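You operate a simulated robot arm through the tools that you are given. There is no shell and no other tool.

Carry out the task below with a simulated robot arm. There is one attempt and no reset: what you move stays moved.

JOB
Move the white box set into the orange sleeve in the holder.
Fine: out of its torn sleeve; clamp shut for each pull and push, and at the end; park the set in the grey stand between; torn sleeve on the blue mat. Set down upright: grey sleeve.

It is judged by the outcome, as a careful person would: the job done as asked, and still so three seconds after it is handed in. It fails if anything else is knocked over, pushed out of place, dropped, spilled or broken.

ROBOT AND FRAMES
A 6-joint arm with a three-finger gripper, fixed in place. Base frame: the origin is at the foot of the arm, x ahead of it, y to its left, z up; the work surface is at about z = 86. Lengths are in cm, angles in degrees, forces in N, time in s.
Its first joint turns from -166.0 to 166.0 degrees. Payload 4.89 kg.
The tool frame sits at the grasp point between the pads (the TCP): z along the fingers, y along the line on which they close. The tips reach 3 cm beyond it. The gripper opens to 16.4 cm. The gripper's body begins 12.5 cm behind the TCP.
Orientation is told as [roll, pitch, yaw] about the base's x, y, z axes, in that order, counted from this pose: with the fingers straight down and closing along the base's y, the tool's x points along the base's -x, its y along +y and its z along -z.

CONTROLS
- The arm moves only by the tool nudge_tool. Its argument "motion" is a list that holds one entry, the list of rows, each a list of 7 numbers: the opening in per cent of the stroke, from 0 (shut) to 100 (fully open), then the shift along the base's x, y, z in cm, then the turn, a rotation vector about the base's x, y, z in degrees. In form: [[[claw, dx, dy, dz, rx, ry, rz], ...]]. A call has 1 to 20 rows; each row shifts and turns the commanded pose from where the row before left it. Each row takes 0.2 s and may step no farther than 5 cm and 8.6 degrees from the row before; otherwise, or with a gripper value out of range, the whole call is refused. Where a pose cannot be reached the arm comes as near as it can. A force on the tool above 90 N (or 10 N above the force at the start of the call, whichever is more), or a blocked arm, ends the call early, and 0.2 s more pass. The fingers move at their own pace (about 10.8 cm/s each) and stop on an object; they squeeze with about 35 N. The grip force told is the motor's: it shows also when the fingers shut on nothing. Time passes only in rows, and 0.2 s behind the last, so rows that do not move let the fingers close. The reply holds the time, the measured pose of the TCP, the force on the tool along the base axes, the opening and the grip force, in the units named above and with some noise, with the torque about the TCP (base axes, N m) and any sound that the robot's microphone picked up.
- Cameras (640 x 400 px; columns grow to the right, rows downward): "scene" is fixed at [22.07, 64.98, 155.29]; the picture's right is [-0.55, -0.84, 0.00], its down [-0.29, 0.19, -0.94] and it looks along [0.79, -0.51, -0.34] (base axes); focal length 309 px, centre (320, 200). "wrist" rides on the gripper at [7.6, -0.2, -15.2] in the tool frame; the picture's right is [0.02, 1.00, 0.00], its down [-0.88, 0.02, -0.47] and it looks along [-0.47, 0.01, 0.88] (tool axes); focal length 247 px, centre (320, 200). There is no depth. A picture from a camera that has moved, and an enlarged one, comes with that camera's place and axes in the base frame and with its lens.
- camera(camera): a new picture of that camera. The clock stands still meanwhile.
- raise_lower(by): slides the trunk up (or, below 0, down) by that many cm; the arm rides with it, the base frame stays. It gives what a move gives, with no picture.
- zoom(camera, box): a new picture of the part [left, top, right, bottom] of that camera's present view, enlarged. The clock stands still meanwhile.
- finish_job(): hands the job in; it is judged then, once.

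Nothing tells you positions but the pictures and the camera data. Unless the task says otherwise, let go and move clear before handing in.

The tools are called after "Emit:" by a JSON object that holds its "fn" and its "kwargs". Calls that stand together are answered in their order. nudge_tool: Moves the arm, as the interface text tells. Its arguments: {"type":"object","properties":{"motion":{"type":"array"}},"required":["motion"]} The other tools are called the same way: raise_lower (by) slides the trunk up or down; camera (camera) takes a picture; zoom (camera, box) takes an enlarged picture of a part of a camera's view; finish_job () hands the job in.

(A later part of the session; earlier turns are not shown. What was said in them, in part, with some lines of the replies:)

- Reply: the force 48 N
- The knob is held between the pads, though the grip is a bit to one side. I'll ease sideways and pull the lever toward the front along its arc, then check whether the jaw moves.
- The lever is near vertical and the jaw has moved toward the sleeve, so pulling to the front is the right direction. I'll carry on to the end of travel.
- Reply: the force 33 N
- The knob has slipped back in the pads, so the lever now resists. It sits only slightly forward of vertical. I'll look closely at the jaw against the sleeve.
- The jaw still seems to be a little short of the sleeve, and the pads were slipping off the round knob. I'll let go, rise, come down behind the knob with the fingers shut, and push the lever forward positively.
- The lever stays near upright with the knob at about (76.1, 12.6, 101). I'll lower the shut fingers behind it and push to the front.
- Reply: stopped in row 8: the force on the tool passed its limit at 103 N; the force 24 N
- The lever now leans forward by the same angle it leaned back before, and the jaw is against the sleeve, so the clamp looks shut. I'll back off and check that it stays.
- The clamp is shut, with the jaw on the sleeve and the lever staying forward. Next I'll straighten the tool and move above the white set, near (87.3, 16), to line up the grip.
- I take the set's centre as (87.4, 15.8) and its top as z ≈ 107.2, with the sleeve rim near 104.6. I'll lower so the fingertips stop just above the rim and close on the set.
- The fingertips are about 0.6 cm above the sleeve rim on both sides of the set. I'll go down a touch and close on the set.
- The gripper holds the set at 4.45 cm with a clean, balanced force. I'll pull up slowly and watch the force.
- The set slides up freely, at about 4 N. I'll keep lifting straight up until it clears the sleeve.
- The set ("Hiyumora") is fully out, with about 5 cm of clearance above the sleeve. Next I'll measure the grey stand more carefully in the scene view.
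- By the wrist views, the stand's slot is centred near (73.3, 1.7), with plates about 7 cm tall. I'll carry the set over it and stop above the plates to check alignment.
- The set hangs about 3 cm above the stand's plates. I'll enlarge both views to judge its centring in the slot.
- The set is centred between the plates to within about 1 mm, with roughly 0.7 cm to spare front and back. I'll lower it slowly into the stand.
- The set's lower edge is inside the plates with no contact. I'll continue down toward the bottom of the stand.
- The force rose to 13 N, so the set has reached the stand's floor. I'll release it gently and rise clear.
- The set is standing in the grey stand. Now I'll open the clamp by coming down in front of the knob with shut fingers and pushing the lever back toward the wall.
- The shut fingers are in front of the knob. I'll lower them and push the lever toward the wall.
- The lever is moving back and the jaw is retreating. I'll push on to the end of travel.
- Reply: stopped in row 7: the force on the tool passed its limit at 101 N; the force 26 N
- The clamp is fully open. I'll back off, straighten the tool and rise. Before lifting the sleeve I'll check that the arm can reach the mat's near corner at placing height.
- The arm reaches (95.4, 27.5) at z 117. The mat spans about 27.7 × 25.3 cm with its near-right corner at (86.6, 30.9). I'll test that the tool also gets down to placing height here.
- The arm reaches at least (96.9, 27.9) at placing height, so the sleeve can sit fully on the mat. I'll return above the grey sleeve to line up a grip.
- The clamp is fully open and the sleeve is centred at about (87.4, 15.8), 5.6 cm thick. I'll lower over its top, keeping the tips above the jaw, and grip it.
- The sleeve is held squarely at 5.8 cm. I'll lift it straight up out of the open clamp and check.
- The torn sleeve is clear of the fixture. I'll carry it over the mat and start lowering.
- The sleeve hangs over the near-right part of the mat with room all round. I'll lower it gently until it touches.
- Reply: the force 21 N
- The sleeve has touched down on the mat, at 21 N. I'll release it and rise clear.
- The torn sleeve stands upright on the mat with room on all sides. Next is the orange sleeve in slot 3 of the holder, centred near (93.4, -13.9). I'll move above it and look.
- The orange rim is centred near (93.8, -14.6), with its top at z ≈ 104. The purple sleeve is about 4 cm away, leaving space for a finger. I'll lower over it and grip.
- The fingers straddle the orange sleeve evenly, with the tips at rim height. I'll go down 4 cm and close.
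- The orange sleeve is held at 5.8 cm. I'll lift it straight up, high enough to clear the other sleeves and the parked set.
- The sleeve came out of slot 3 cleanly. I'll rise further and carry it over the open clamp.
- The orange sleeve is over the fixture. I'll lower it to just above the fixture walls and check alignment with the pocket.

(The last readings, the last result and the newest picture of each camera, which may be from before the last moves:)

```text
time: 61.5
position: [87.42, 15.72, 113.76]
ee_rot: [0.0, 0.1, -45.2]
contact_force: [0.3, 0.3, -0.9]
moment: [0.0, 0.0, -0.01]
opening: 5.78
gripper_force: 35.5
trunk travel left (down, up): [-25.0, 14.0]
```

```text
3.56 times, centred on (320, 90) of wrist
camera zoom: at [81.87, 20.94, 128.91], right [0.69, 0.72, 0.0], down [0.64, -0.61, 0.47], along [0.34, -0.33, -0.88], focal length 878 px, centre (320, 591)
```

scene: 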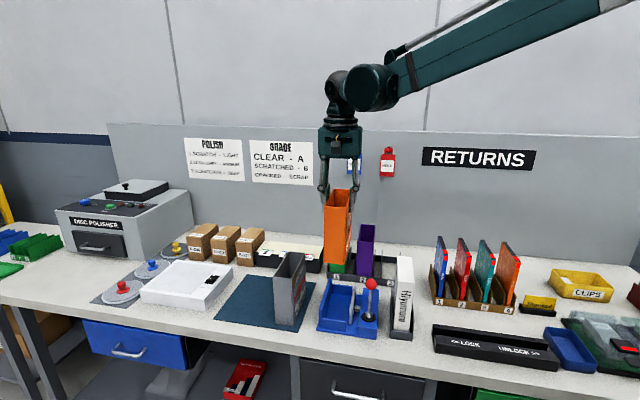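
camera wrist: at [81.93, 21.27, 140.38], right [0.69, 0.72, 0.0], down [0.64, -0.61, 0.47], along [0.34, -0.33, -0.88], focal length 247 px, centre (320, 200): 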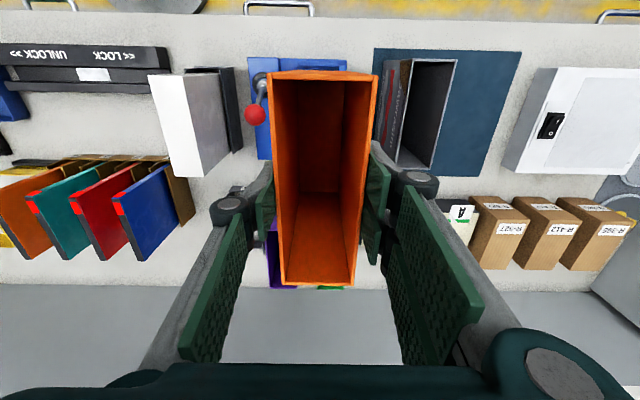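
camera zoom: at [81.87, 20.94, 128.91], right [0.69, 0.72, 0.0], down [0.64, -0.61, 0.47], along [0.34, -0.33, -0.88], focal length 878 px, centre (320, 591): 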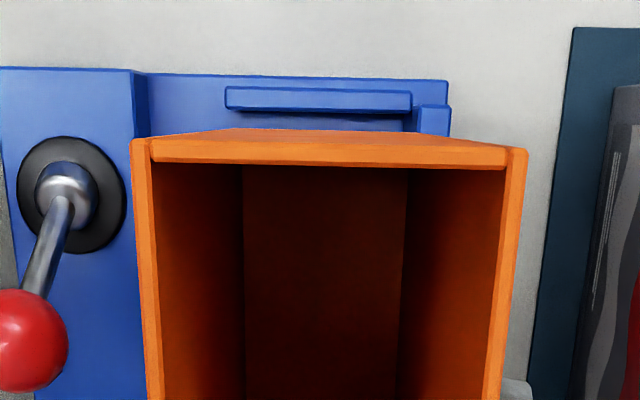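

The pocket's front wall is about 0.6 cm ahead of the sleeve, and the left wall is very close to it. I'll shift slightly away from the left wall and lower the sleeve into the pocket.

Emit:
{"fn": "nudge_tool", "kwargs": {"motion": [[[0, -0.2, -0.2, -1.5, 0, 0, 0], [0, 0, 0, -1.5, 0, 0, 0], [0, 0, 0, -1.5, 0, 0, 0], [0, 0, 0, -1.5, 0, 0, 0], [0, 0, 0, 0, 0, 0, 0]]]}}

Emit:
{"fn": "zoom", "kwargs": {"camera": "scene", "box": [310, 270, 390, 345]}}

Emit:
{"fn": "zoom", "kwargs": {"camera": "wrist", "box": [230, 40, 410, 140]}}

```text
time: 62.6
position: [87.22, 15.46, 107.65]
ee_rot: [0.0, -0.1, -45.1]
contact_force: [0.9, 0.2, -0.9]
moment: [-0.03, 0.09, 0.02]
opening: 5.78
gripper_force: 34.9
trunk travel left (down, up): [-25.0, 14.0]
```

```text
5.33 times, centred on (350, 308) of scene
camera zoom: at [22.07, 64.98, 155.29], right [-0.55, -0.84, 0.0], down [-0.29, 0.19, -0.94], along [0.79, -0.51, -0.34], focal length 1646 px, centre (160, -373)
```

zoom: 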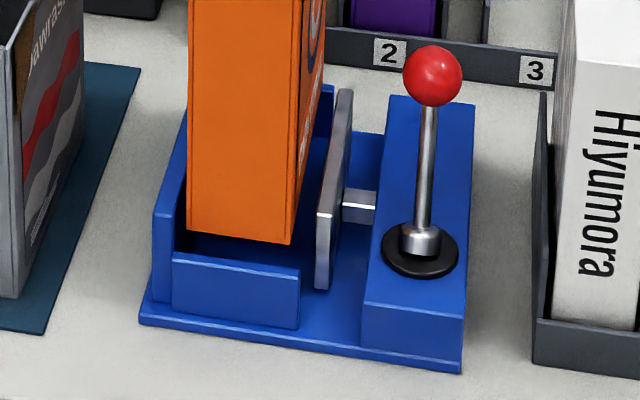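

```text
3.56 times, centred on (320, 90) of wrist
camera zoom: at [81.73, 20.8, 122.9], right [0.69, 0.72, 0.0], down [0.64, -0.61, 0.47], along [0.34, -0.33, -0.88], focal length 878 px, centre (320, 591)
```

zoom: 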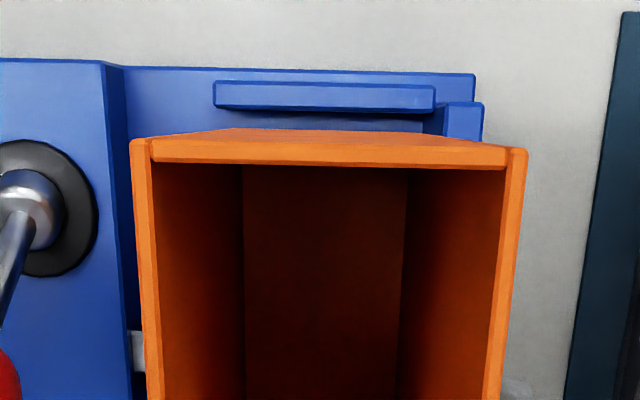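

The sleeve's bottom is between the left wall and the jaw with clearance. I'll go on down to the fixture floor.

Emit:
{"fn": "nudge_tool", "kwargs": {"motion": [[[0, 0, 0, -1.2, 0, 0, 0], [0, 0, 0, -1.2, 0, 0, 0], [0, 0, 0, -1.2, 0, 0, 0], [0, 0, 0, -0.4, 0, 0, 0], [0, 0, 0, -0.2, 0, 0, 0], [0, 0, 0, 0, 0, 0, 0]]]}}

Emit:
{"fn": "zoom", "kwargs": {"camera": "scene", "box": [310, 240, 400, 345]}}

```text
time: 64.0
position: [87.02, 15.43, 103.46]
ee_rot: [0.0, -0.1, -45.2]
contact_force: [0.5, 0.0, 0.0]
moment: [-0.03, 0.0, 0.02]
opening: 5.77
gripper_force: 35.1
trunk travel left (down, up): [-25.0, 14.0]
```

```text
3.81 times, centred on (355, 292) of scene
camera zoom: at [22.07, 64.98, 155.29], right [-0.55, -0.84, 0.0], down [-0.29, 0.19, -0.94], along [0.79, -0.51, -0.34], focal length 1175 px, centre (187, -152)
```

zoom: 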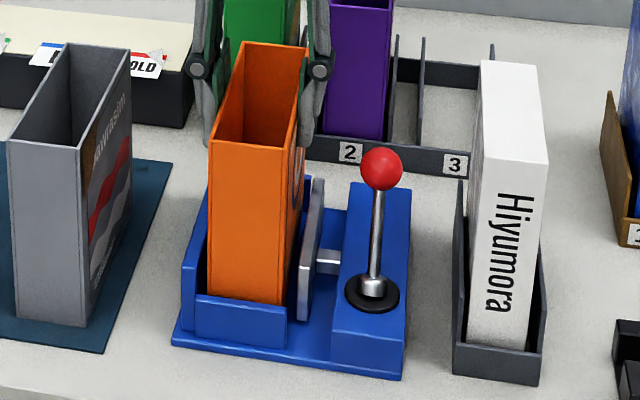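

Emit:
{"fn": "nudge_tool", "kwargs": {"motion": [[[0, 0, 0, -0.2, 0, 0, 0], [0, 0, 0, -0.2, 0, 0, 0], [0, 0, 0, 0, 0, 0, 0]]]}}

```text
time: 64.8
position: [87.19, 15.43, 103.1]
ee_rot: [0.0, -0.1, -45.0]
contact_force: [0.1, 0.3, -0.5]
moment: [0.02, 0.02, 0.02]
opening: 5.8
gripper_force: 34.8
trunk travel left (down, up): [-25.0, 14.0]
```

Emit:
{"fn": "nudge_tool", "kwargs": {"motion": [[[0, 0, 0, -0.15, 0, 0, 0], [0, 0, 0, -0.15, 0, 0, 0], [0, 0, 0, 0, 0, 0, 0]]]}}

```text
time: 65.7
position: [87.07, 15.44, 102.93]
ee_rot: [0.0, -0.1, -45.1]
contact_force: [7.4, -1.1, 28.1]
moment: [0.0, -0.24, -0.03]
opening: 5.78
gripper_force: 35.3
trunk travel left (down, up): [-25.0, 14.0]
```

It has touched the fixture floor, at 28 N. I'll release it, rise clear and look.

Emit:
{"fn": "nudge_tool", "kwargs": {"motion": [[[0, 0, 0, 0.1, 0, 0, 0], [45, 0, 0, 0, 0, 0, 0], [50, 0, 0, 0, 0, 0, 0], [50, 0, 0, 0, 0, 0, 0], [50, 0, 0, 3, 0, 0, 0], [50, 0, 0, 4, 0, 0, 0], [50, 0, 0, 4, 0, 0, 0], [50, 0, 0, 3, 0, 0, 0]]]}}

Emit:
{"fn": "camera", "kwargs": {"camera": "wrist"}}

Emit:
{"fn": "zoom", "kwargs": {"camera": "wrist", "box": [220, 40, 420, 220]}}

Emit:
{"fn": "zoom", "kwargs": {"camera": "scene", "box": [310, 240, 400, 345]}}

```text
time: 67.5
position: [87.05, 15.38, 116.86]
ee_rot: [-0.1, 0.0, -45.1]
contact_force: [0.2, 0.4, -0.2]
moment: [-0.03, 0.0, -0.01]
opening: 8.2
gripper_force: 0.0
trunk travel left (down, up): [-25.0, 14.0]
```

```text
taken
camera wrist: at [81.56, 20.68, 132.1], right [0.69, 0.72, 0.0], down [0.64, -0.61, 0.47], along [0.34, -0.33, -0.88], focal length 247 px, centre (320, 200)
```

wrist: 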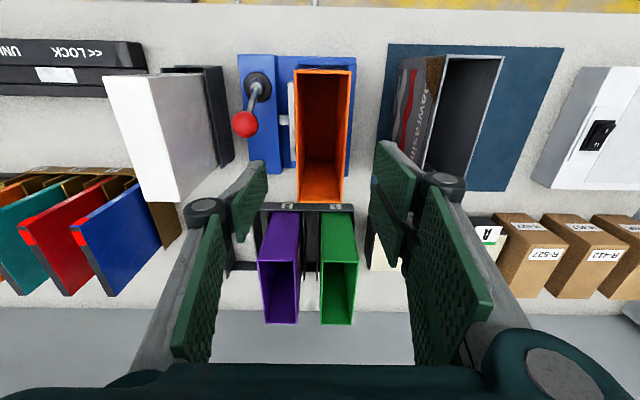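

```text
2.22 times, centred on (320, 130) of wrist
camera zoom: at [81.56, 20.68, 132.1], right [0.69, 0.72, 0.0], down [0.64, -0.61, 0.47], along [0.34, -0.33, -0.88], focal length 549 px, centre (320, 356)
```

zoom: 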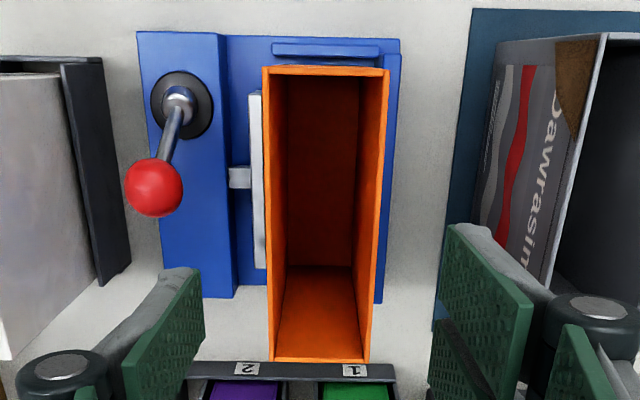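

```text
3.81 times, centred on (355, 292) of scene
camera zoom: at [22.07, 64.98, 155.29], right [-0.55, -0.84, 0.0], down [-0.29, 0.19, -0.94], along [0.79, -0.51, -0.34], focal length 1175 px, centre (187, -152)
```

zoom: 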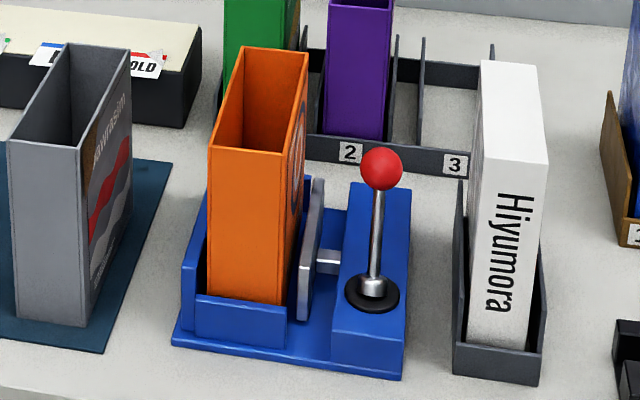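

The orange sleeve sits square in the open clamp. Now I'll shut the clamp by lowering closed fingers behind the knob and pushing the lever to the front.

Emit:
{"fn": "nudge_tool", "kwargs": {"motion": [[[0, -1.44, -3.1, 0, 0, 0, 0], [0, -1.44, -3.1, 0, 0, 0, 0], [0, -1.44, -3.1, 0, 0, 0, 0], [0, 0, 0, -4, 0, 0, 0], [0, 0, 0, -4, 0, 0, 0], [0, 0, 0, 0, 0, 0, 0]]]}}

Emit:
{"fn": "camera", "kwargs": {"camera": "wrist"}}

Emit:
{"fn": "zoom", "kwargs": {"camera": "scene", "box": [310, 220, 420, 345]}}

```text
time: 68.8
position: [82.95, 6.2, 108.74]
ee_rot: [-0.2, 0.0, -45.1]
contact_force: [1.0, 0.9, 0.0]
moment: [0.0, 0.12, 0.02]
opening: 0.01
gripper_force: 35.2
trunk travel left (down, up): [-25.0, 14.0]
```

```text
taken
camera wrist: at [77.46, 11.47, 124.0], right [0.69, 0.72, 0.0], down [0.64, -0.61, 0.47], along [0.34, -0.33, -0.88], focal length 247 px, centre (320, 200)
```

wrist: 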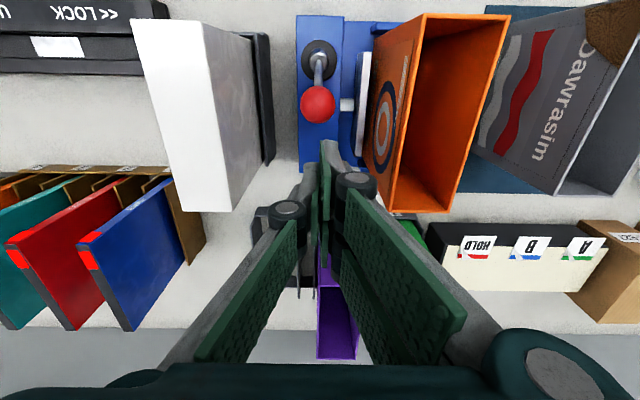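

```text
3.20 times, centred on (365, 282) of scene
camera zoom: at [22.07, 64.98, 155.29], right [-0.55, -0.84, 0.0], down [-0.29, 0.19, -0.94], along [0.79, -0.51, -0.34], focal length 987 px, centre (176, -64)
```

zoom: 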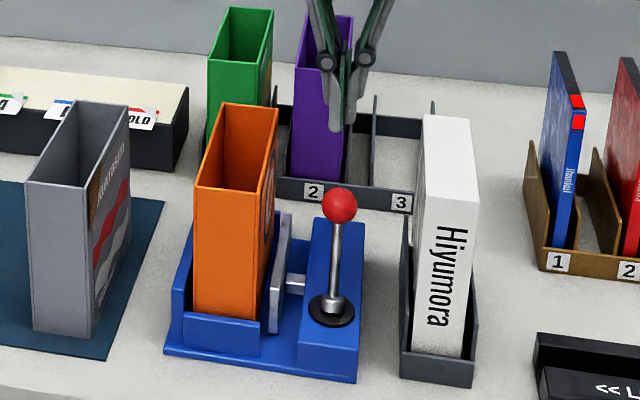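

The fingers are behind the knob. I'll lower and push toward the front in small steps.

Emit:
{"fn": "nudge_tool", "kwargs": {"motion": [[[0, -0.2, -0.2, -3.8, 0, 0, 0], [0, 0, 0, -3.9, 0, 0, 0], [0, 0, 0, 0, 0, 0, 0], [0, -0.5, 0.5, 0, 0, 0, 0], [0, -0.5, 0.5, 0, 0, 0, 0], [0, -0.5, 0.5, 0, 0, 0, 0], [0, -0.5, 0.5, 0, 0, 0, 0], [0, -0.5, 0.5, 0, 0, 0, 0], [0, -0.5, 0.5, 0, 0, 0, 0], [0, -0.5, 0.5, 0, 0, 0, 0], [0, -0.5, 0.5, 0, 0, 0, 0]]]}}

Emit:
{"fn": "zoom", "kwargs": {"camera": "scene", "box": [310, 220, 420, 345]}}

```text
time: 71.2
position: [78.85, 9.86, 101.2]
ee_rot: [-0.2, 0.0, -45.2]
contact_force: [-0.5, 0.7, 0.2]
moment: [0.03, 0.03, 0.02]
opening: 0.0
gripper_force: 34.9
trunk travel left (down, up): [-25.0, 14.0]
```

```text
3.20 times, centred on (365, 282) of scene
camera zoom: at [22.07, 64.98, 155.29], right [-0.55, -0.84, 0.0], down [-0.29, 0.19, -0.94], along [0.79, -0.51, -0.34], focal length 987 px, centre (176, -64)
```

zoom: 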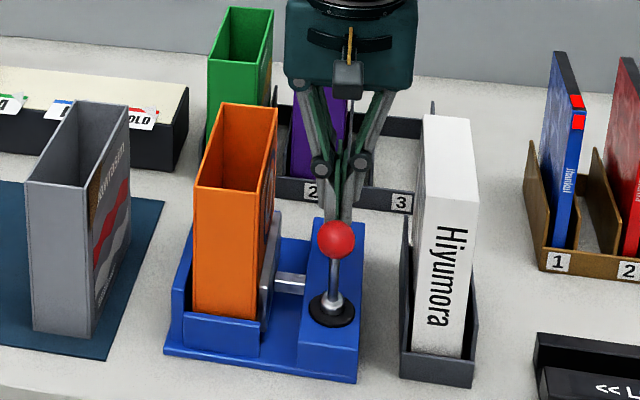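

The jaw is close to the orange sleeve. I'll push the lever to its end stop.

Emit:
{"fn": "nudge_tool", "kwargs": {"motion": [[[0, -0.5, 0.5, 0, 0, 0, 0], [0, -0.5, 0.5, 0, 0, 0, 0], [0, -0.4, 0.4, 0, 0, 0, 0], [0, -0.4, 0.4, 0, 0, 0, 0], [0, -0.3, 0.3, 0, 0, 0, 0]]]}}

Emit:
{"fn": "zoom", "kwargs": {"camera": "scene", "box": [310, 220, 420, 345]}}

```text
time: 72.5
position: [77.27, 11.4, 101.3]
ee_rot: [0.1, -0.5, -45.5]
contact_force: [22.2, -17.1, -0.6]
moment: [-0.5, -0.18, -0.09]
opening: 0.01
gripper_force: 35.2
trunk travel left (down, up): [-25.0, 14.0]
stopped in row 5: the force on the tool passed its limit at 96 N (the readings are from after the stop); the commanded pose is now the measured one
```

```text
3.20 times, centred on (365, 282) of scene
camera zoom: at [22.07, 64.98, 155.29], right [-0.55, -0.84, 0.0], down [-0.29, 0.19, -0.94], along [0.79, -0.51, -0.34], focal length 987 px, centre (176, -64)
```

zoom: 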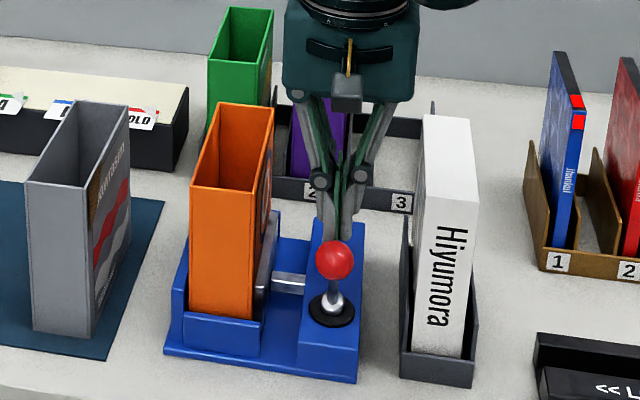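

The lever reached the same end point as before and the sleeve moved against the left wall. I'll back off, rise and verify.

Emit:
{"fn": "nudge_tool", "kwargs": {"motion": [[[0, 0.7, -0.7, 0, 0.35, 0.35, 0.3], [0, 0.7, -0.7, 0, 0, 0, 0], [0, 0, 0, 4, 0, 0, 0], [0, 0, 0, 4, 0, 0, 0], [50, 0, 0, 4, 0, 0, 0], [50, 0, 0, 4, 0, 0, 0], [50, 2.9, 1.7, 0, 0, 0, 0], [50, 2.9, 1.7, 0, 0, 0, 0], [50, 2.9, 1.7, 0, 0, 0, 0], [50, 0, 0, 0, 0, 0, 0]]]}}

Emit:
{"fn": "zoom", "kwargs": {"camera": "scene", "box": [315, 235, 385, 345]}}

Emit:
{"fn": "camera", "kwargs": {"camera": "wrist"}}

Emit:
{"fn": "zoom", "kwargs": {"camera": "wrist", "box": [220, 40, 420, 220]}}

```text
time: 74.7
position: [87.08, 15.34, 117.21]
ee_rot: [-0.1, 0.0, -45.1]
contact_force: [0.0, 0.2, -1.1]
moment: [-0.04, 0.15, -0.02]
opening: 8.2
gripper_force: 0.0
trunk travel left (down, up): [-25.0, 14.0]
```

```text
3.64 times, centred on (350, 290) of scene
camera zoom: at [22.07, 64.98, 155.29], right [-0.55, -0.84, 0.0], down [-0.29, 0.19, -0.94], along [0.79, -0.51, -0.34], focal length 1122 px, centre (211, -127)
```

zoom: 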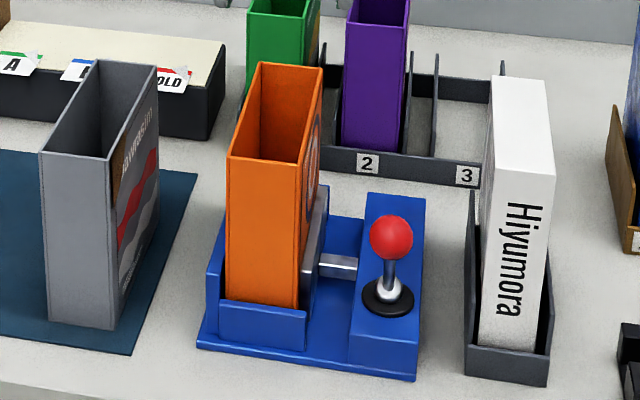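

```text
taken
camera wrist: at [81.66, 20.55, 132.48], right [0.69, 0.72, 0.0], down [0.64, -0.61, 0.47], along [0.34, -0.33, -0.88], focal length 247 px, centre (320, 200)
```

wrist: 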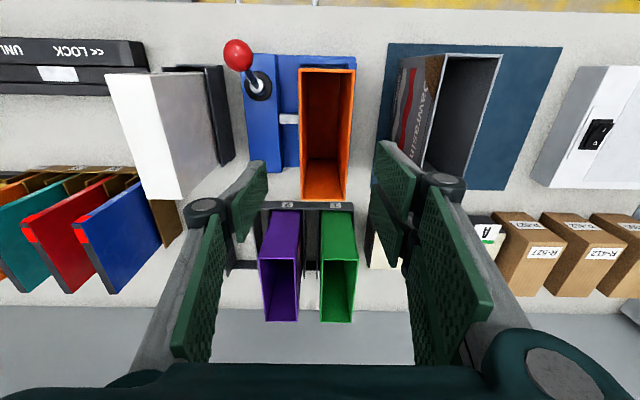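

```text
2.22 times, centred on (320, 130) of wrist
camera zoom: at [81.66, 20.55, 132.48], right [0.69, 0.72, 0.0], down [0.64, -0.61, 0.47], along [0.34, -0.33, -0.88], focal length 549 px, centre (320, 356)
```

zoom: 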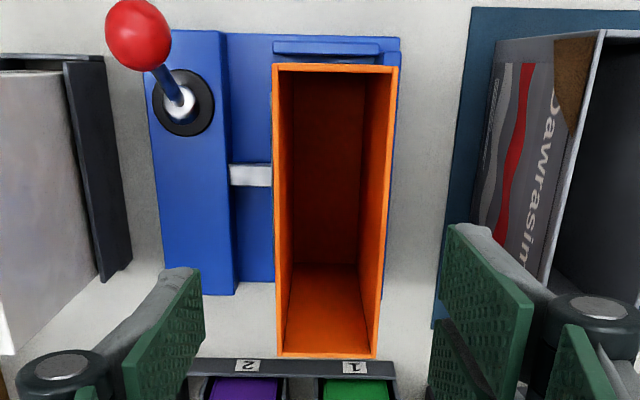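

The lever is in exactly the same spot as when the clamp was shut before, and the jaw holds the orange sleeve. The sleeve's rim is centred near (87.3, 15.8). I'll go above the parked set to pick it up.

Emit:
{"fn": "nudge_tool", "kwargs": {"motion": [[[50, -2.0, -2.0, 0, 0, 0, 0], [50, -3.1, -3.0, 0, 0, 0, 0], [50, -3.1, -3.0, 0, 0, 0, 0], [50, -3.1, -3.0, 0, 0, 0, 0], [50, -2.5, -2.5, 0, 0, 0, 0], [50, 0, 0, 0, 0, 0, 0]]]}}

Emit:
{"fn": "zoom", "kwargs": {"camera": "wrist", "box": [220, 40, 420, 220]}}

Emit:
{"fn": "zoom", "kwargs": {"camera": "scene", "box": [360, 190, 450, 345]}}

```text
time: 76.1
position: [73.03, 2.04, 117.2]
ee_rot: [0.0, -0.1, -45.2]
contact_force: [-0.4, -0.4, -0.8]
moment: [0.02, -0.12, 0.02]
opening: 8.19
gripper_force: 0.1
trunk travel left (down, up): [-25.0, 14.0]
```

```text
2.22 times, centred on (320, 130) of wrist
camera zoom: at [67.56, 7.23, 132.58], right [0.69, 0.72, 0.0], down [0.64, -0.61, 0.47], along [0.34, -0.33, -0.88], focal length 549 px, centre (320, 356)
```

zoom: 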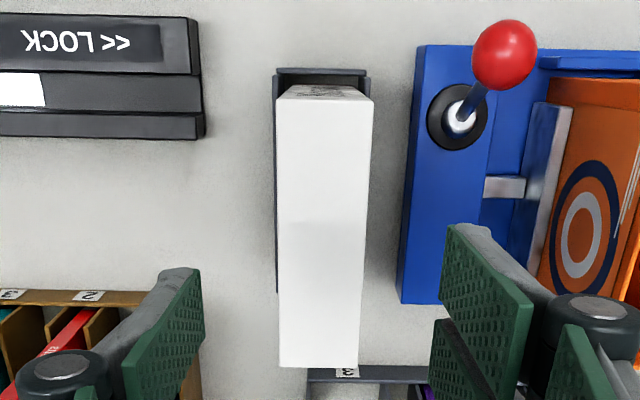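

```text
2.58 times, centred on (405, 268) of scene
camera zoom: at [22.07, 64.98, 155.29], right [-0.55, -0.84, 0.0], down [-0.29, 0.19, -0.94], along [0.79, -0.51, -0.34], focal length 796 px, centre (101, 26)
```

zoom: 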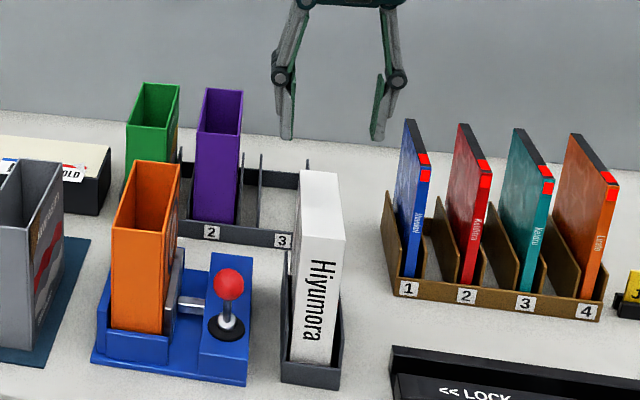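

The set stands straight in the stand, centred near (73.4, 1.7). I'll lower to the same grip height as before and close on it.

Emit:
{"fn": "nudge_tool", "kwargs": {"motion": [[[50, 0.1, -0.1, -3.5, 0, 0, 0], [50, 0.1, -0.1, -3.5, 0, 0, 0], [50, 0, 0, -2.5, 0, 0, 0], [50, 0, 0, -1.0, 0, 0, 0], [50, 0, 0, 0, 0, 0, 0], [35, 0, 0, 0, 0, 0, 0], [0, 0, 0, 0, 0, 0, 0], [0, 0, 0, 0, 0, 0, 0]]]}}

Emit:
{"fn": "zoom", "kwargs": {"camera": "scene", "box": [360, 190, 450, 345]}}

```text
time: 77.9
position: [73.36, 1.69, 106.76]
ee_rot: [-0.1, -0.1, -45.2]
contact_force: [-0.8, -0.7, -0.9]
moment: [-0.11, 0.1, -0.08]
opening: 4.45
gripper_force: 34.6
trunk travel left (down, up): [-25.0, 14.0]
```

```text
2.58 times, centred on (405, 268) of scene
camera zoom: at [22.07, 64.98, 155.29], right [-0.55, -0.84, 0.0], down [-0.29, 0.19, -0.94], along [0.79, -0.51, -0.34], focal length 796 px, centre (101, 26)
```

zoom: 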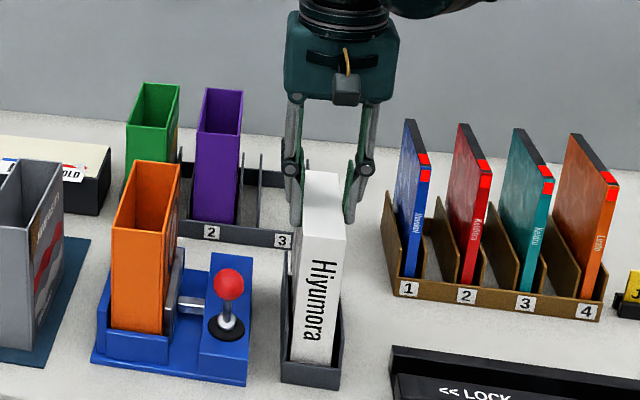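

The set is held again at 4.45 cm. I'll lift it out of the stand and carry it over the orange sleeve.

Emit:
{"fn": "nudge_tool", "kwargs": {"motion": [[[0, 0, 0, 0.5, 0, 0, 0], [0, 0, 0, 1, 0, 0, 0], [0, 0, 0, 1.5, 0, 0, 0], [0, 0, 0, 2, 0, 0, 0], [0, 0, 0, 2, 0, 0, 0], [0, 0, 0, 2.5, 0, 0, 0], [0, 0, 0, 2.5, 0, 0, 0], [0, 0, 0, 3, 0, 0, 0], [0, 0, 0, 3, 0, 0, 0], [0, 0, 0, 3, 0, 0, 0], [0, 0, 0, 2, 0, 0, 0], [0, 0, 0, 0.7, 0, 0, 0], [0, 0, 0, 0, 0, 0, 0]]]}}

Emit:
{"fn": "camera", "kwargs": {"camera": "scene"}}

```text
time: 80.7
position: [73.57, 1.78, 130.49]
ee_rot: [-0.1, 0.0, -45.0]
contact_force: [0.0, -0.1, -4.2]
moment: [0.01, 0.03, 0.05]
opening: 4.46
gripper_force: 34.8
trunk travel left (down, up): [-25.0, 14.0]
```

```text
taken
```

scene: 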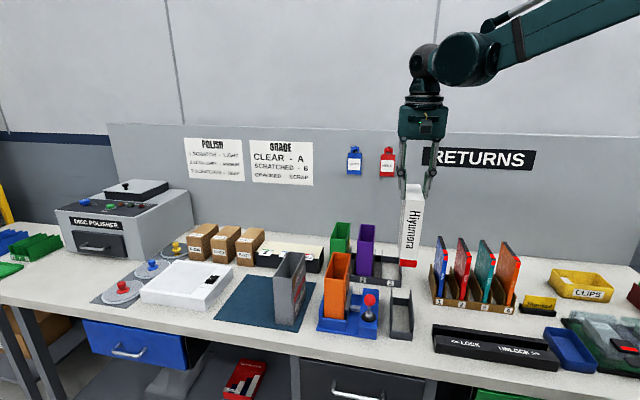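

Emit:
{"fn": "nudge_tool", "kwargs": {"motion": [[[0, 1.8, 1.85, 0, 0, 0, 0], [0, 2.8, 2.85, 0, 0, 0, 0], [0, 2.8, 2.85, 0, 0, 0, 0], [0, 2.8, 2.85, 0, 0, 0, 0], [0, 2.2, 2.3, 0, 0, 0, 0], [0, 1.3, 1.4, 0, 0, 0, 0], [0, 0, 0, -1.5, 0, 0, 0], [0, 0, 0, -1.0, 0, 0, 0], [0, 0, 0, 0, 0, 0, 0]]]}}

Emit:
{"fn": "camera", "kwargs": {"camera": "wrist"}}

Emit:
{"fn": "zoom", "kwargs": {"camera": "wrist", "box": [270, 50, 380, 120]}}

Emit:
{"fn": "zoom", "kwargs": {"camera": "scene", "box": [305, 225, 385, 345]}}

```text
time: 82.7
position: [87.23, 15.67, 128.01]
ee_rot: [-0.1, 0.1, -45.2]
contact_force: [-0.2, 0.0, -3.5]
moment: [0.01, 0.04, 0.03]
opening: 4.47
gripper_force: 34.5
trunk travel left (down, up): [-25.0, 14.0]
```

```text
taken
camera wrist: at [81.85, 21.0, 143.23], right [0.69, 0.72, 0.0], down [0.64, -0.61, 0.47], along [0.34, -0.33, -0.88], focal length 247 px, centre (320, 200)
```

wrist: 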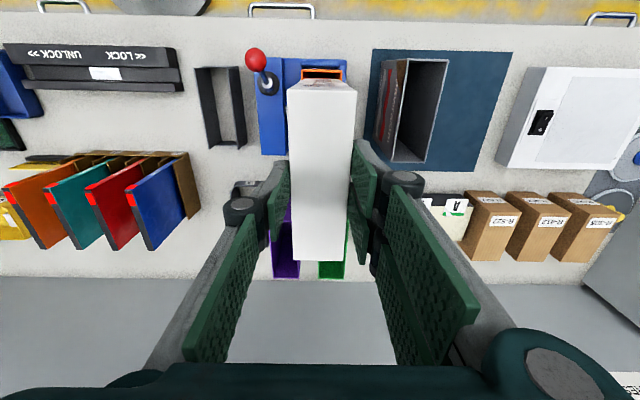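

```text
5.71 times, centred on (325, 85) of wrist
camera zoom: at [81.85, 21.0, 143.23], right [0.69, 0.72, 0.0], down [0.64, -0.61, 0.47], along [0.34, -0.33, -0.88], focal length 1411 px, centre (291, 857)
```

zoom: 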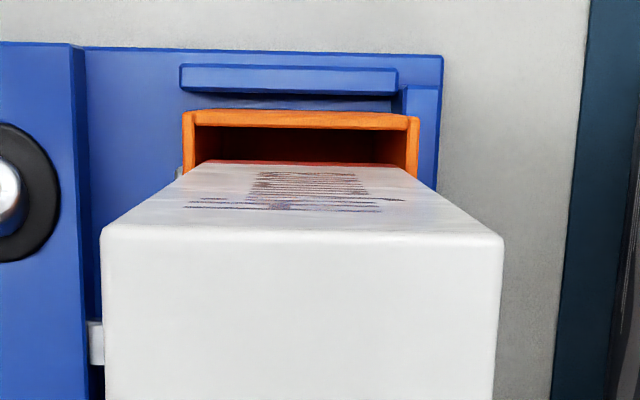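

```text
3.33 times, centred on (345, 285) of scene
camera zoom: at [22.07, 64.98, 155.29], right [-0.55, -0.84, 0.0], down [-0.29, 0.19, -0.94], along [0.79, -0.51, -0.34], focal length 1028 px, centre (237, -83)
```

zoom: 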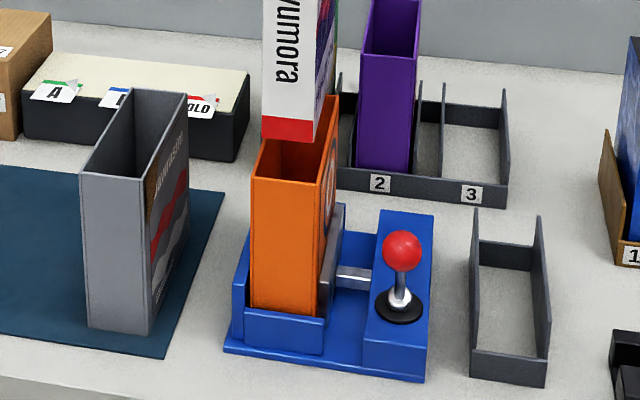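

The sideways alignment is within half a millimetre, but the set looks about 0.4 cm too far toward the wall. I'll zoom tighter to measure before inserting.

Emit:
{"fn": "zoom", "kwargs": {"camera": "wrist", "box": [296, 64, 346, 90]}}

Emit:
{"fn": "zoom", "kwargs": {"camera": "scene", "box": [318, 240, 358, 280]}}

```text
12.80 times, centred on (321, 77) of wrist
camera zoom: at [81.85, 21.0, 143.23], right [0.69, 0.72, 0.0], down [0.64, -0.61, 0.47], along [0.34, -0.33, -0.88], focal length 3161 px, centre (307, 1774)
```

zoom: 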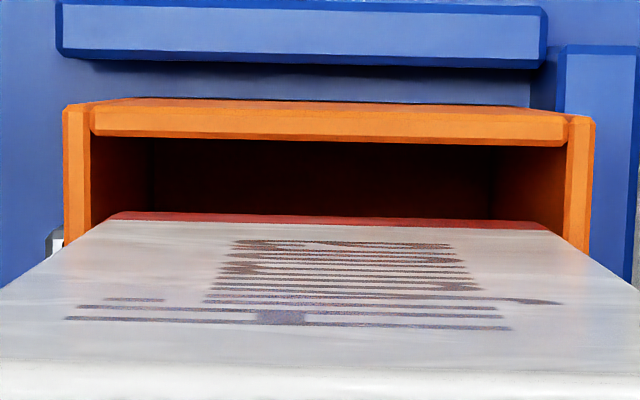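

```text
10.00 times, centred on (338, 260) of scene
camera zoom: at [22.07, 64.98, 155.29], right [-0.55, -0.84, 0.0], down [-0.29, 0.19, -0.94], along [0.79, -0.51, -0.34], focal length 3086 px, centre (140, -400)
```

zoom: 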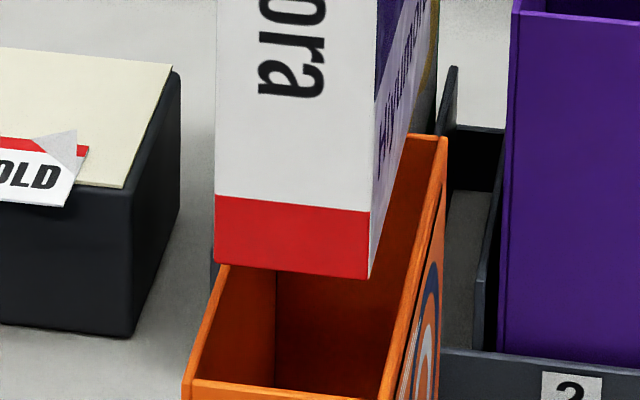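

The set needs to shift about 0.33 cm toward the front to be centred front to back; sideways is fine. I'll apply that, go down to just above the rim and look again.

Emit:
{"fn": "nudge_tool", "kwargs": {"motion": [[[0, -0.23, 0.23, 0, 0, 0, 0], [0, 0, 0, -1, 0, 0, 0], [0, 0, 0, -0.8, 0, 0, 0], [0, 0, 0, 0, 0, 0, 0]]]}}

Emit:
{"fn": "zoom", "kwargs": {"camera": "wrist", "box": [296, 64, 346, 90]}}

Emit:
{"fn": "zoom", "kwargs": {"camera": "scene", "box": [318, 240, 358, 280]}}

```text
time: 83.7
position: [87.01, 15.89, 126.23]
ee_rot: [0.0, 0.0, -45.1]
contact_force: [0.6, 0.5, -4.2]
moment: [-0.01, 0.09, 0.0]
opening: 4.48
gripper_force: 35.0
trunk travel left (down, up): [-25.0, 14.0]
```

```text
12.80 times, centred on (321, 77) of wrist
camera zoom: at [81.53, 21.21, 141.43], right [0.69, 0.72, 0.0], down [0.64, -0.61, 0.47], along [0.34, -0.33, -0.88], focal length 3161 px, centre (307, 1774)
```

zoom: 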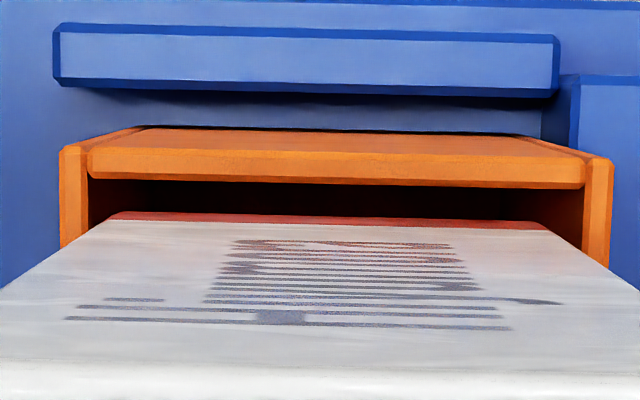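

```text
10.00 times, centred on (338, 260) of scene
camera zoom: at [22.07, 64.98, 155.29], right [-0.55, -0.84, 0.0], down [-0.29, 0.19, -0.94], along [0.79, -0.51, -0.34], focal length 3086 px, centre (140, -400)
```

zoom: 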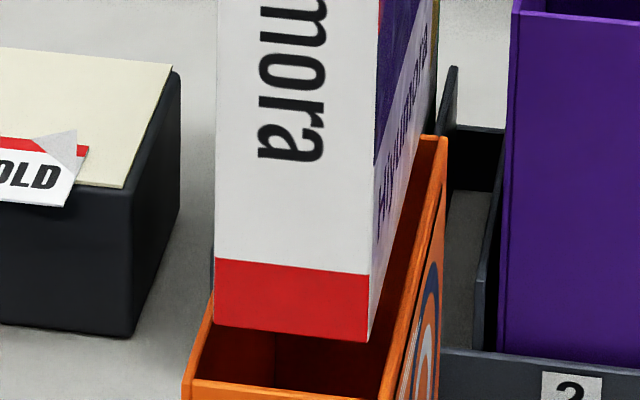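

Now the front gap is about 0.3 cm, matching the back, and the sides are even. I'll start inserting slowly, with a tiny sideways correction.

Emit:
{"fn": "nudge_tool", "kwargs": {"motion": [[[0, 0.04, 0.04, -0.5, 0, 0, 0], [0, 0, 0, -0.5, 0, 0, 0], [0, 0, 0, -0.4, 0, 0, 0], [0, 0, 0, -0.4, 0, 0, 0], [0, 0, 0, -0.4, 0, 0, 0]]]}}

Emit:
{"fn": "zoom", "kwargs": {"camera": "wrist", "box": [290, 64, 350, 100]}}

Emit:
{"fn": "zoom", "kwargs": {"camera": "scene", "box": [318, 240, 368, 290]}}

```text
time: 84.9
position: [87.02, 16.02, 123.98]
ee_rot: [-0.1, -0.1, -45.1]
contact_force: [-0.2, 0.5, -3.5]
moment: [-0.02, 0.02, 0.0]
opening: 4.44
gripper_force: 34.5
trunk travel left (down, up): [-25.0, 14.0]
```

```text
10.67 times, centred on (320, 82) of wrist
camera zoom: at [81.55, 21.23, 139.25], right [0.69, 0.72, 0.0], down [0.64, -0.61, 0.47], along [0.34, -0.33, -0.88], focal length 2634 px, centre (320, 1459)
```

zoom: 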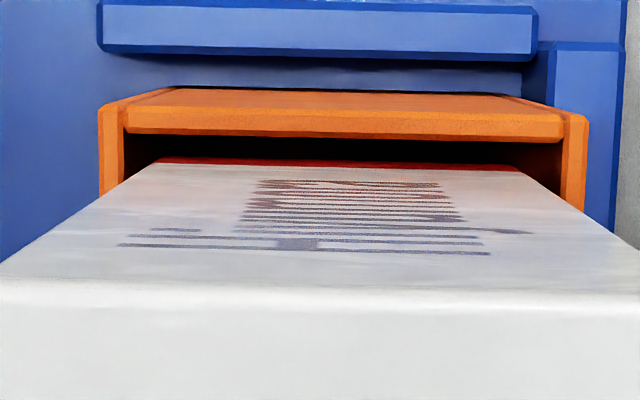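

```text
8.00 times, centred on (343, 265) of scene
camera zoom: at [22.07, 64.98, 155.29], right [-0.55, -0.84, 0.0], down [-0.29, 0.19, -0.94], along [0.79, -0.51, -0.34], focal length 2468 px, centre (136, -320)
```

zoom: 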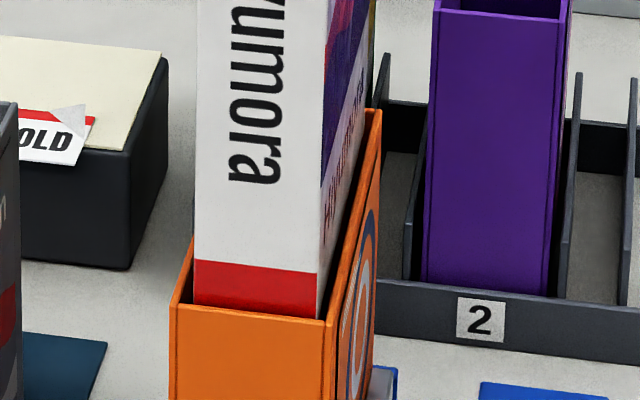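

The set has entered the orange sleeve without touching. I'll continue inserting in small steps.

Emit:
{"fn": "nudge_tool", "kwargs": {"motion": [[[0, 0, 0, -0.7, 0, 0, 0], [0, 0, 0, -0.7, 0, 0, 0], [0, 0, 0, -0.8, 0, 0, 0], [0, 0, 0, -0.8, 0, 0, 0], [0, 0, 0, -0.8, 0, 0, 0], [0, 0, 0, -0.8, 0, 0, 0]]]}}

Emit:
{"fn": "zoom", "kwargs": {"camera": "wrist", "box": [290, 64, 350, 100]}}

```text
time: 86.3
position: [86.95, 15.89, 119.43]
ee_rot: [0.1, -0.1, -45.1]
contact_force: [0.2, 0.3, -3.2]
moment: [0.04, 0.0, 0.0]
opening: 4.47
gripper_force: 35.0
trunk travel left (down, up): [-25.0, 14.0]
```

```text
10.67 times, centred on (320, 82) of wrist
camera zoom: at [81.5, 21.22, 134.7], right [0.69, 0.72, 0.0], down [0.64, -0.61, 0.47], along [0.34, -0.33, -0.88], focal length 2634 px, centre (320, 1459)
```

zoom: 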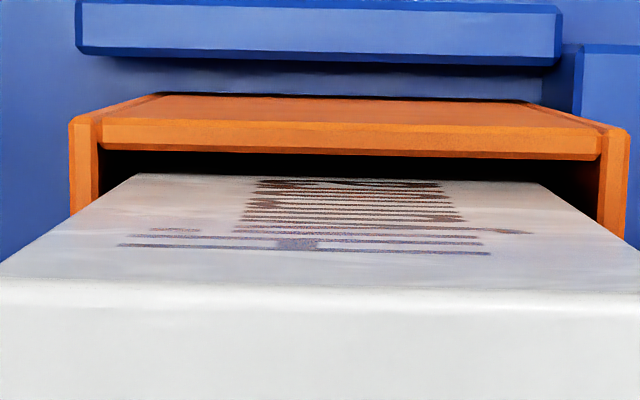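

It goes in freely, with no side force. I'll continue.

Emit:
{"fn": "nudge_tool", "kwargs": {"motion": [[[0, 0, 0, -0.9, 0, 0, 0], [0, 0, 0, -0.9, 0, 0, 0], [0, 0, 0, -0.9, 0, 0, 0], [0, 0, 0, -0.9, 0, 0, 0], [0, 0, 0, -0.9, 0, 0, 0], [0, 0, 0, -0.9, 0, 0, 0], [0, 0, 0, -0.9, 0, 0, 0], [0, 0, 0, -0.9, 0, 0, 0], [0, 0, 0, -0.9, 0, 0, 0], [0, 0, 0, -0.9, 0, 0, 0]]]}}

Emit:
{"fn": "zoom", "kwargs": {"camera": "scene", "box": [310, 220, 400, 345]}}

Emit:
{"fn": "zoom", "kwargs": {"camera": "wrist", "box": [250, 50, 390, 150]}}

```text
time: 88.5
position: [86.91, 16.07, 110.35]
ee_rot: [0.0, 0.1, -45.0]
contact_force: [0.3, 0.7, -3.1]
moment: [0.01, -0.01, -0.04]
opening: 4.47
gripper_force: 35.3
trunk travel left (down, up): [-25.0, 14.0]
```

```text
3.20 times, centred on (355, 282) of scene
camera zoom: at [22.07, 64.98, 155.29], right [-0.55, -0.84, 0.0], down [-0.29, 0.19, -0.94], along [0.79, -0.51, -0.34], focal length 987 px, centre (208, -64)
```

zoom: 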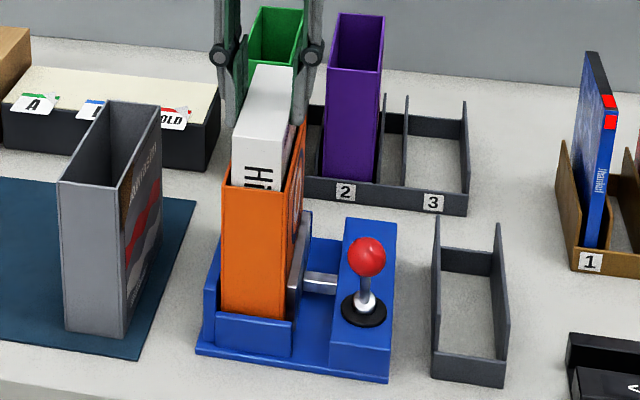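

```text
4.00 times, centred on (320, 100) of wrist
camera zoom: at [81.52, 21.28, 125.67], right [0.69, 0.72, 0.0], down [0.64, -0.61, 0.47], along [0.34, -0.33, -0.88], focal length 988 px, centre (320, 600)
```

zoom: 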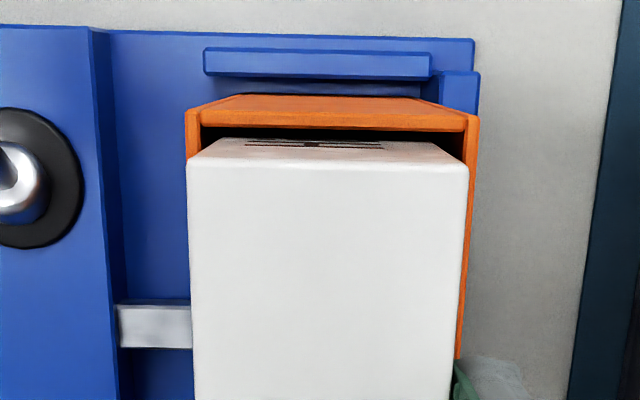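

About 2.5 cm remain before the bottom. I'll go in finer steps and watch for contact.

Emit:
{"fn": "nudge_tool", "kwargs": {"motion": [[[0, 0, 0, -0.6, 0, 0, 0], [0, 0, 0, -0.6, 0, 0, 0], [0, 0, 0, -0.4, 0, 0, 0], [0, 0, 0, -0.2, 0, 0, 0], [0, 0, 0, 0, 0, 0, 0]]]}}

Emit:
{"fn": "zoom", "kwargs": {"camera": "scene", "box": [315, 230, 375, 290]}}

```text
time: 89.7
position: [87.0, 15.99, 108.61]
ee_rot: [0.0, -0.1, -45.0]
contact_force: [0.2, 0.1, -4.1]
moment: [0.01, 0.0, 0.02]
opening: 4.47
gripper_force: 35.0
trunk travel left (down, up): [-25.0, 14.0]
```

```text
6.67 times, centred on (345, 260) of scene
camera zoom: at [22.07, 64.98, 155.29], right [-0.55, -0.84, 0.0], down [-0.29, 0.19, -0.94], along [0.79, -0.51, -0.34], focal length 2057 px, centre (153, -200)
```

zoom: 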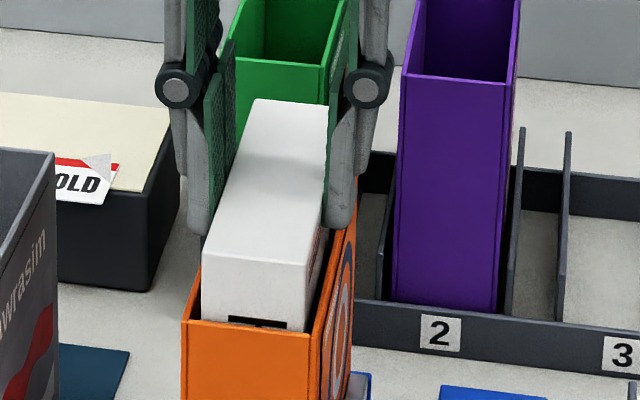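

Emit:
{"fn": "nudge_tool", "kwargs": {"motion": [[[0, 0, 0, -0.2, 0, 0, 0], [0, 0, 0, -0.2, 0, 0, 0], [0, 0, 0, 0, 0, 0, 0]]]}}

```text
time: 90.5
position: [86.9, 16.1, 108.18]
ee_rot: [0.1, 0.0, -45.1]
contact_force: [0.3, 0.2, -4.2]
moment: [0.02, 0.02, 0.04]
opening: 4.42
gripper_force: 34.9
trunk travel left (down, up): [-25.0, 14.0]
```

Emit:
{"fn": "nudge_tool", "kwargs": {"motion": [[[0, 0, 0, -0.15, 0, 0, 0], [0, 0, 0, -0.15, 0, 0, 0], [0, 0, 0, 0, 0, 0, 0]]]}}

Emit:
{"fn": "zoom", "kwargs": {"camera": "scene", "box": [315, 230, 375, 290]}}

```text
time: 91.3
position: [86.89, 16.19, 108.04]
ee_rot: [0.0, -0.1, -45.1]
contact_force: [3.5, -0.5, 11.5]
moment: [-0.18, -0.55, 0.04]
opening: 4.47
gripper_force: 35.3
trunk travel left (down, up): [-25.0, 14.0]
```

```text
6.67 times, centred on (345, 260) of scene
camera zoom: at [22.07, 64.98, 155.29], right [-0.55, -0.84, 0.0], down [-0.29, 0.19, -0.94], along [0.79, -0.51, -0.34], focal length 2057 px, centre (153, -200)
```

zoom: 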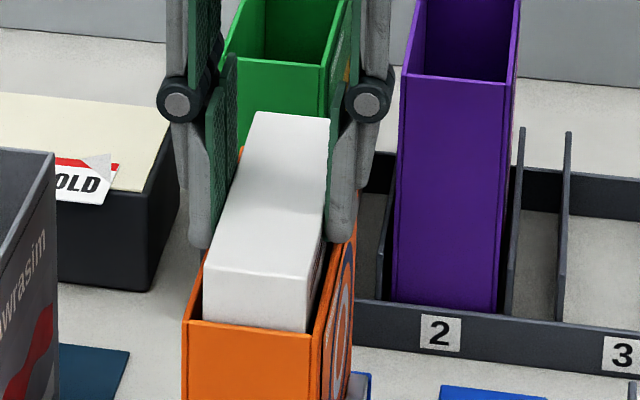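

The set met the bottom at 11 N, and it stands out of the rim by the same amount as it did in the old sleeve. I'll press very slightly to confirm it is seated.

Emit:
{"fn": "nudge_tool", "kwargs": {"motion": [[[0, 0, 0, -0.12, 0, 0, 0], [0, 0, 0, 0, 0, 0, 0]]]}}

```text
time: 91.9
position: [86.85, 16.04, 107.9]
ee_rot: [-0.1, 0.1, -45.0]
contact_force: [2.7, 0.3, 28.4]
moment: [-0.1, -0.36, 0.01]
opening: 4.48
gripper_force: 34.8
trunk travel left (down, up): [-25.0, 14.0]
```

It is seated, with a firm 28 N reaction. I'll relieve the pressure, open the fingers and rise straight up.

Emit:
{"fn": "nudge_tool", "kwargs": {"motion": [[[0, 0, 0, 0.15, 0, 0, 0], [40, 0, 0, 0, 0, 0, 0], [45, 0, 0, 0, 0, 0, 0], [45, 0, 0, 0, 0, 0, 0], [45, 0, 0, 2, 0, 0, 0], [45, 0, 0, 4, 0, 0, 0], [45, 0, 0, 4, 0, 0, 0], [45, 0, 0, 4, 0, 0, 0]]]}}

Emit:
{"fn": "camera", "kwargs": {"camera": "scene"}}

Emit:
{"fn": "zoom", "kwargs": {"camera": "scene", "box": [310, 220, 400, 345]}}

Emit:
{"fn": "zoom", "kwargs": {"camera": "wrist", "box": [220, 20, 420, 220]}}

```text
time: 93.7
position: [86.95, 16.07, 121.99]
ee_rot: [0.0, 0.0, -45.1]
contact_force: [0.7, -0.4, -0.8]
moment: [0.0, 0.09, 0.03]
opening: 7.38
gripper_force: 0.1
trunk travel left (down, up): [-25.0, 14.0]
```

```text
taken
```

scene: 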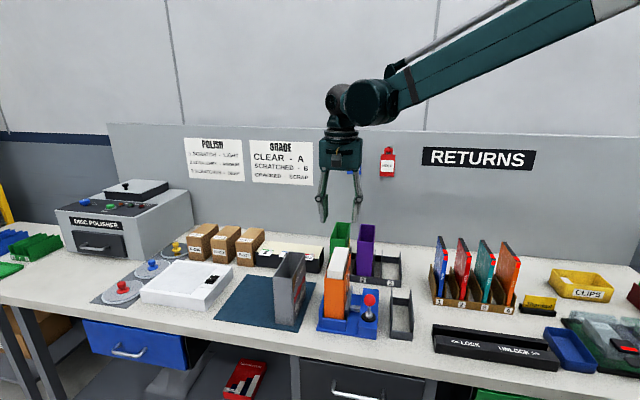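

```text
3.20 times, centred on (355, 282) of scene
camera zoom: at [22.07, 64.98, 155.29], right [-0.55, -0.84, 0.0], down [-0.29, 0.19, -0.94], along [0.79, -0.51, -0.34], focal length 987 px, centre (208, -64)
```

zoom: 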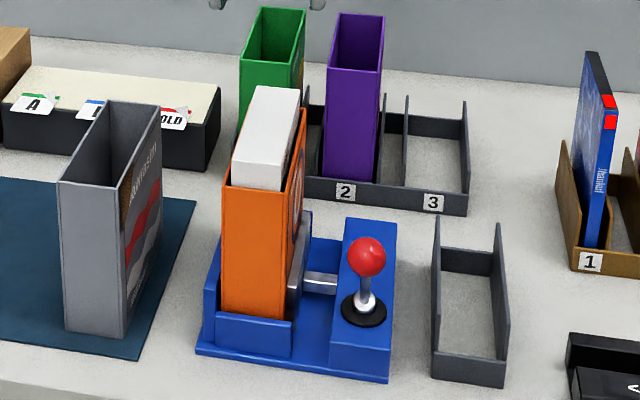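

```text
2.00 times, centred on (320, 120) of wrist
camera zoom: at [81.49, 21.35, 137.31], right [0.69, 0.72, 0.0], down [0.64, -0.61, 0.47], along [0.34, -0.33, -0.88], focal length 494 px, centre (320, 360)
```

zoom: 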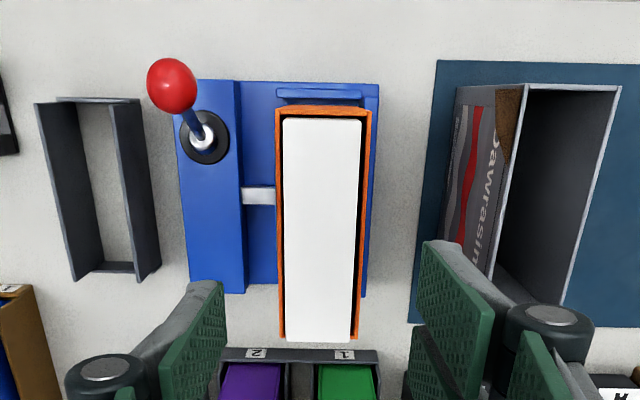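

The set is seated in the orange sleeve in the shut clamp, the torn sleeve stands upright on the mat, and everything else is in place. I'll withdraw the arm well clear and take a last look.

Emit:
{"fn": "nudge_tool", "kwargs": {"motion": [[[45, 0, 0, 4, 0, 0, 0], [45, 0, 0, 4, 0, 0, 0], [45, 0, 0, 4, 0, 0, 0], [45, -3, -1, 3, 0, 0, 0], [45, -3.5, -1.5, 2, 0, 0, 0], [45, -3.5, -1.5, 0, 0, 0, 0], [45, -3, -1, 0, 0, 0, 0], [45, 0, 0, 0, 0, 0, 0], [45, 0, 0, 0, 0, 0, 0]]]}}

Emit:
{"fn": "camera", "kwargs": {"camera": "scene"}}

Emit:
{"fn": "zoom", "kwargs": {"camera": "scene", "box": [200, 220, 420, 350]}}

Emit:
{"fn": "camera", "kwargs": {"camera": "wrist"}}

```text
time: 95.7
position: [73.79, 10.97, 138.76]
ee_rot: [0.0, 0.1, -45.0]
contact_force: [0.3, -0.8, -1.2]
moment: [0.01, -0.05, -0.03]
opening: 7.37
gripper_force: 0.1
trunk travel left (down, up): [-25.0, 14.0]
```

```text
taken
```

scene: 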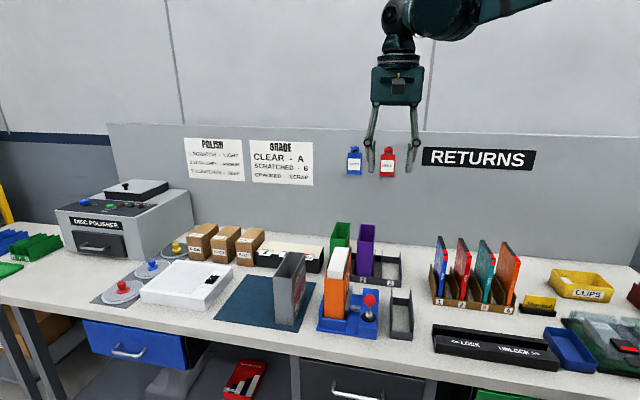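

```text
2.91 times, centred on (310, 285) of scene
camera zoom: at [22.07, 64.98, 155.29], right [-0.55, -0.84, 0.0], down [-0.29, 0.19, -0.94], along [0.79, -0.51, -0.34], focal length 898 px, centre (349, -47)
```

zoom: 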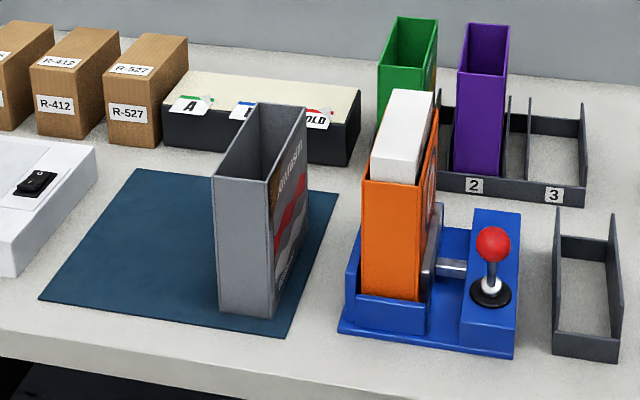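

```text
taken
camera wrist: at [68.34, 16.37, 154.08], right [0.69, 0.72, 0.0], down [0.64, -0.61, 0.47], along [0.34, -0.33, -0.88], focal length 247 px, centre (320, 200)
```

wrist: 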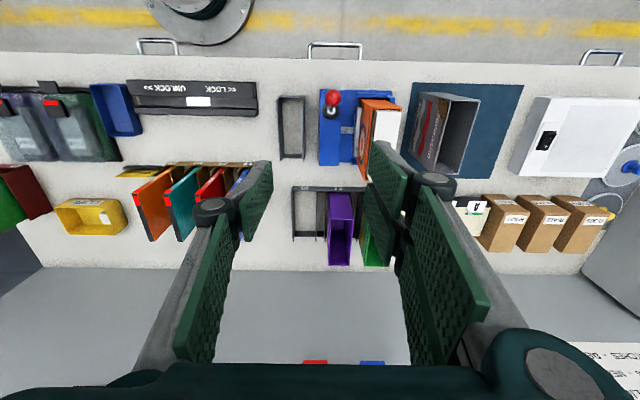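

Everything is in its end state: the white set is in the orange sleeve in the shut clamp, the torn grey sleeve stands upright on the blue mat, and the stand is empty. Nothing else has moved and the arm is clear, so I'm handing in.

Emit:
{"fn": "finish_job", "kwargs": {}}

```text
The job is handed in.
```

The white box set ("Hiyumora") is now in the orange sleeve, which is held in the blue fixture with its clamp shut. I've handed the job in; I haven't been told the verdict.

- **Clamp:** It was open at the start. I shut it before pulling the set out, opened it to swap the sleeves, and shut it again before pushing the set in. It is still shut.
- **Set:** It waited in the grey stand during the swap. It now sits on the bottom of the orange sleeve, standing out of the rim by the same amount as it did in the torn one.
- **Torn sleeve:** The grey sleeve stands upright on the blue mat, fully on it.
- **Everything else:** The last pictures show nothing else moved or knocked over, and the arm is clear.

The job text could also mean the orange sleeve should go back into the numbered holder afterwards. I left it in the clamp because you asked for the clamp to be shut at the end.
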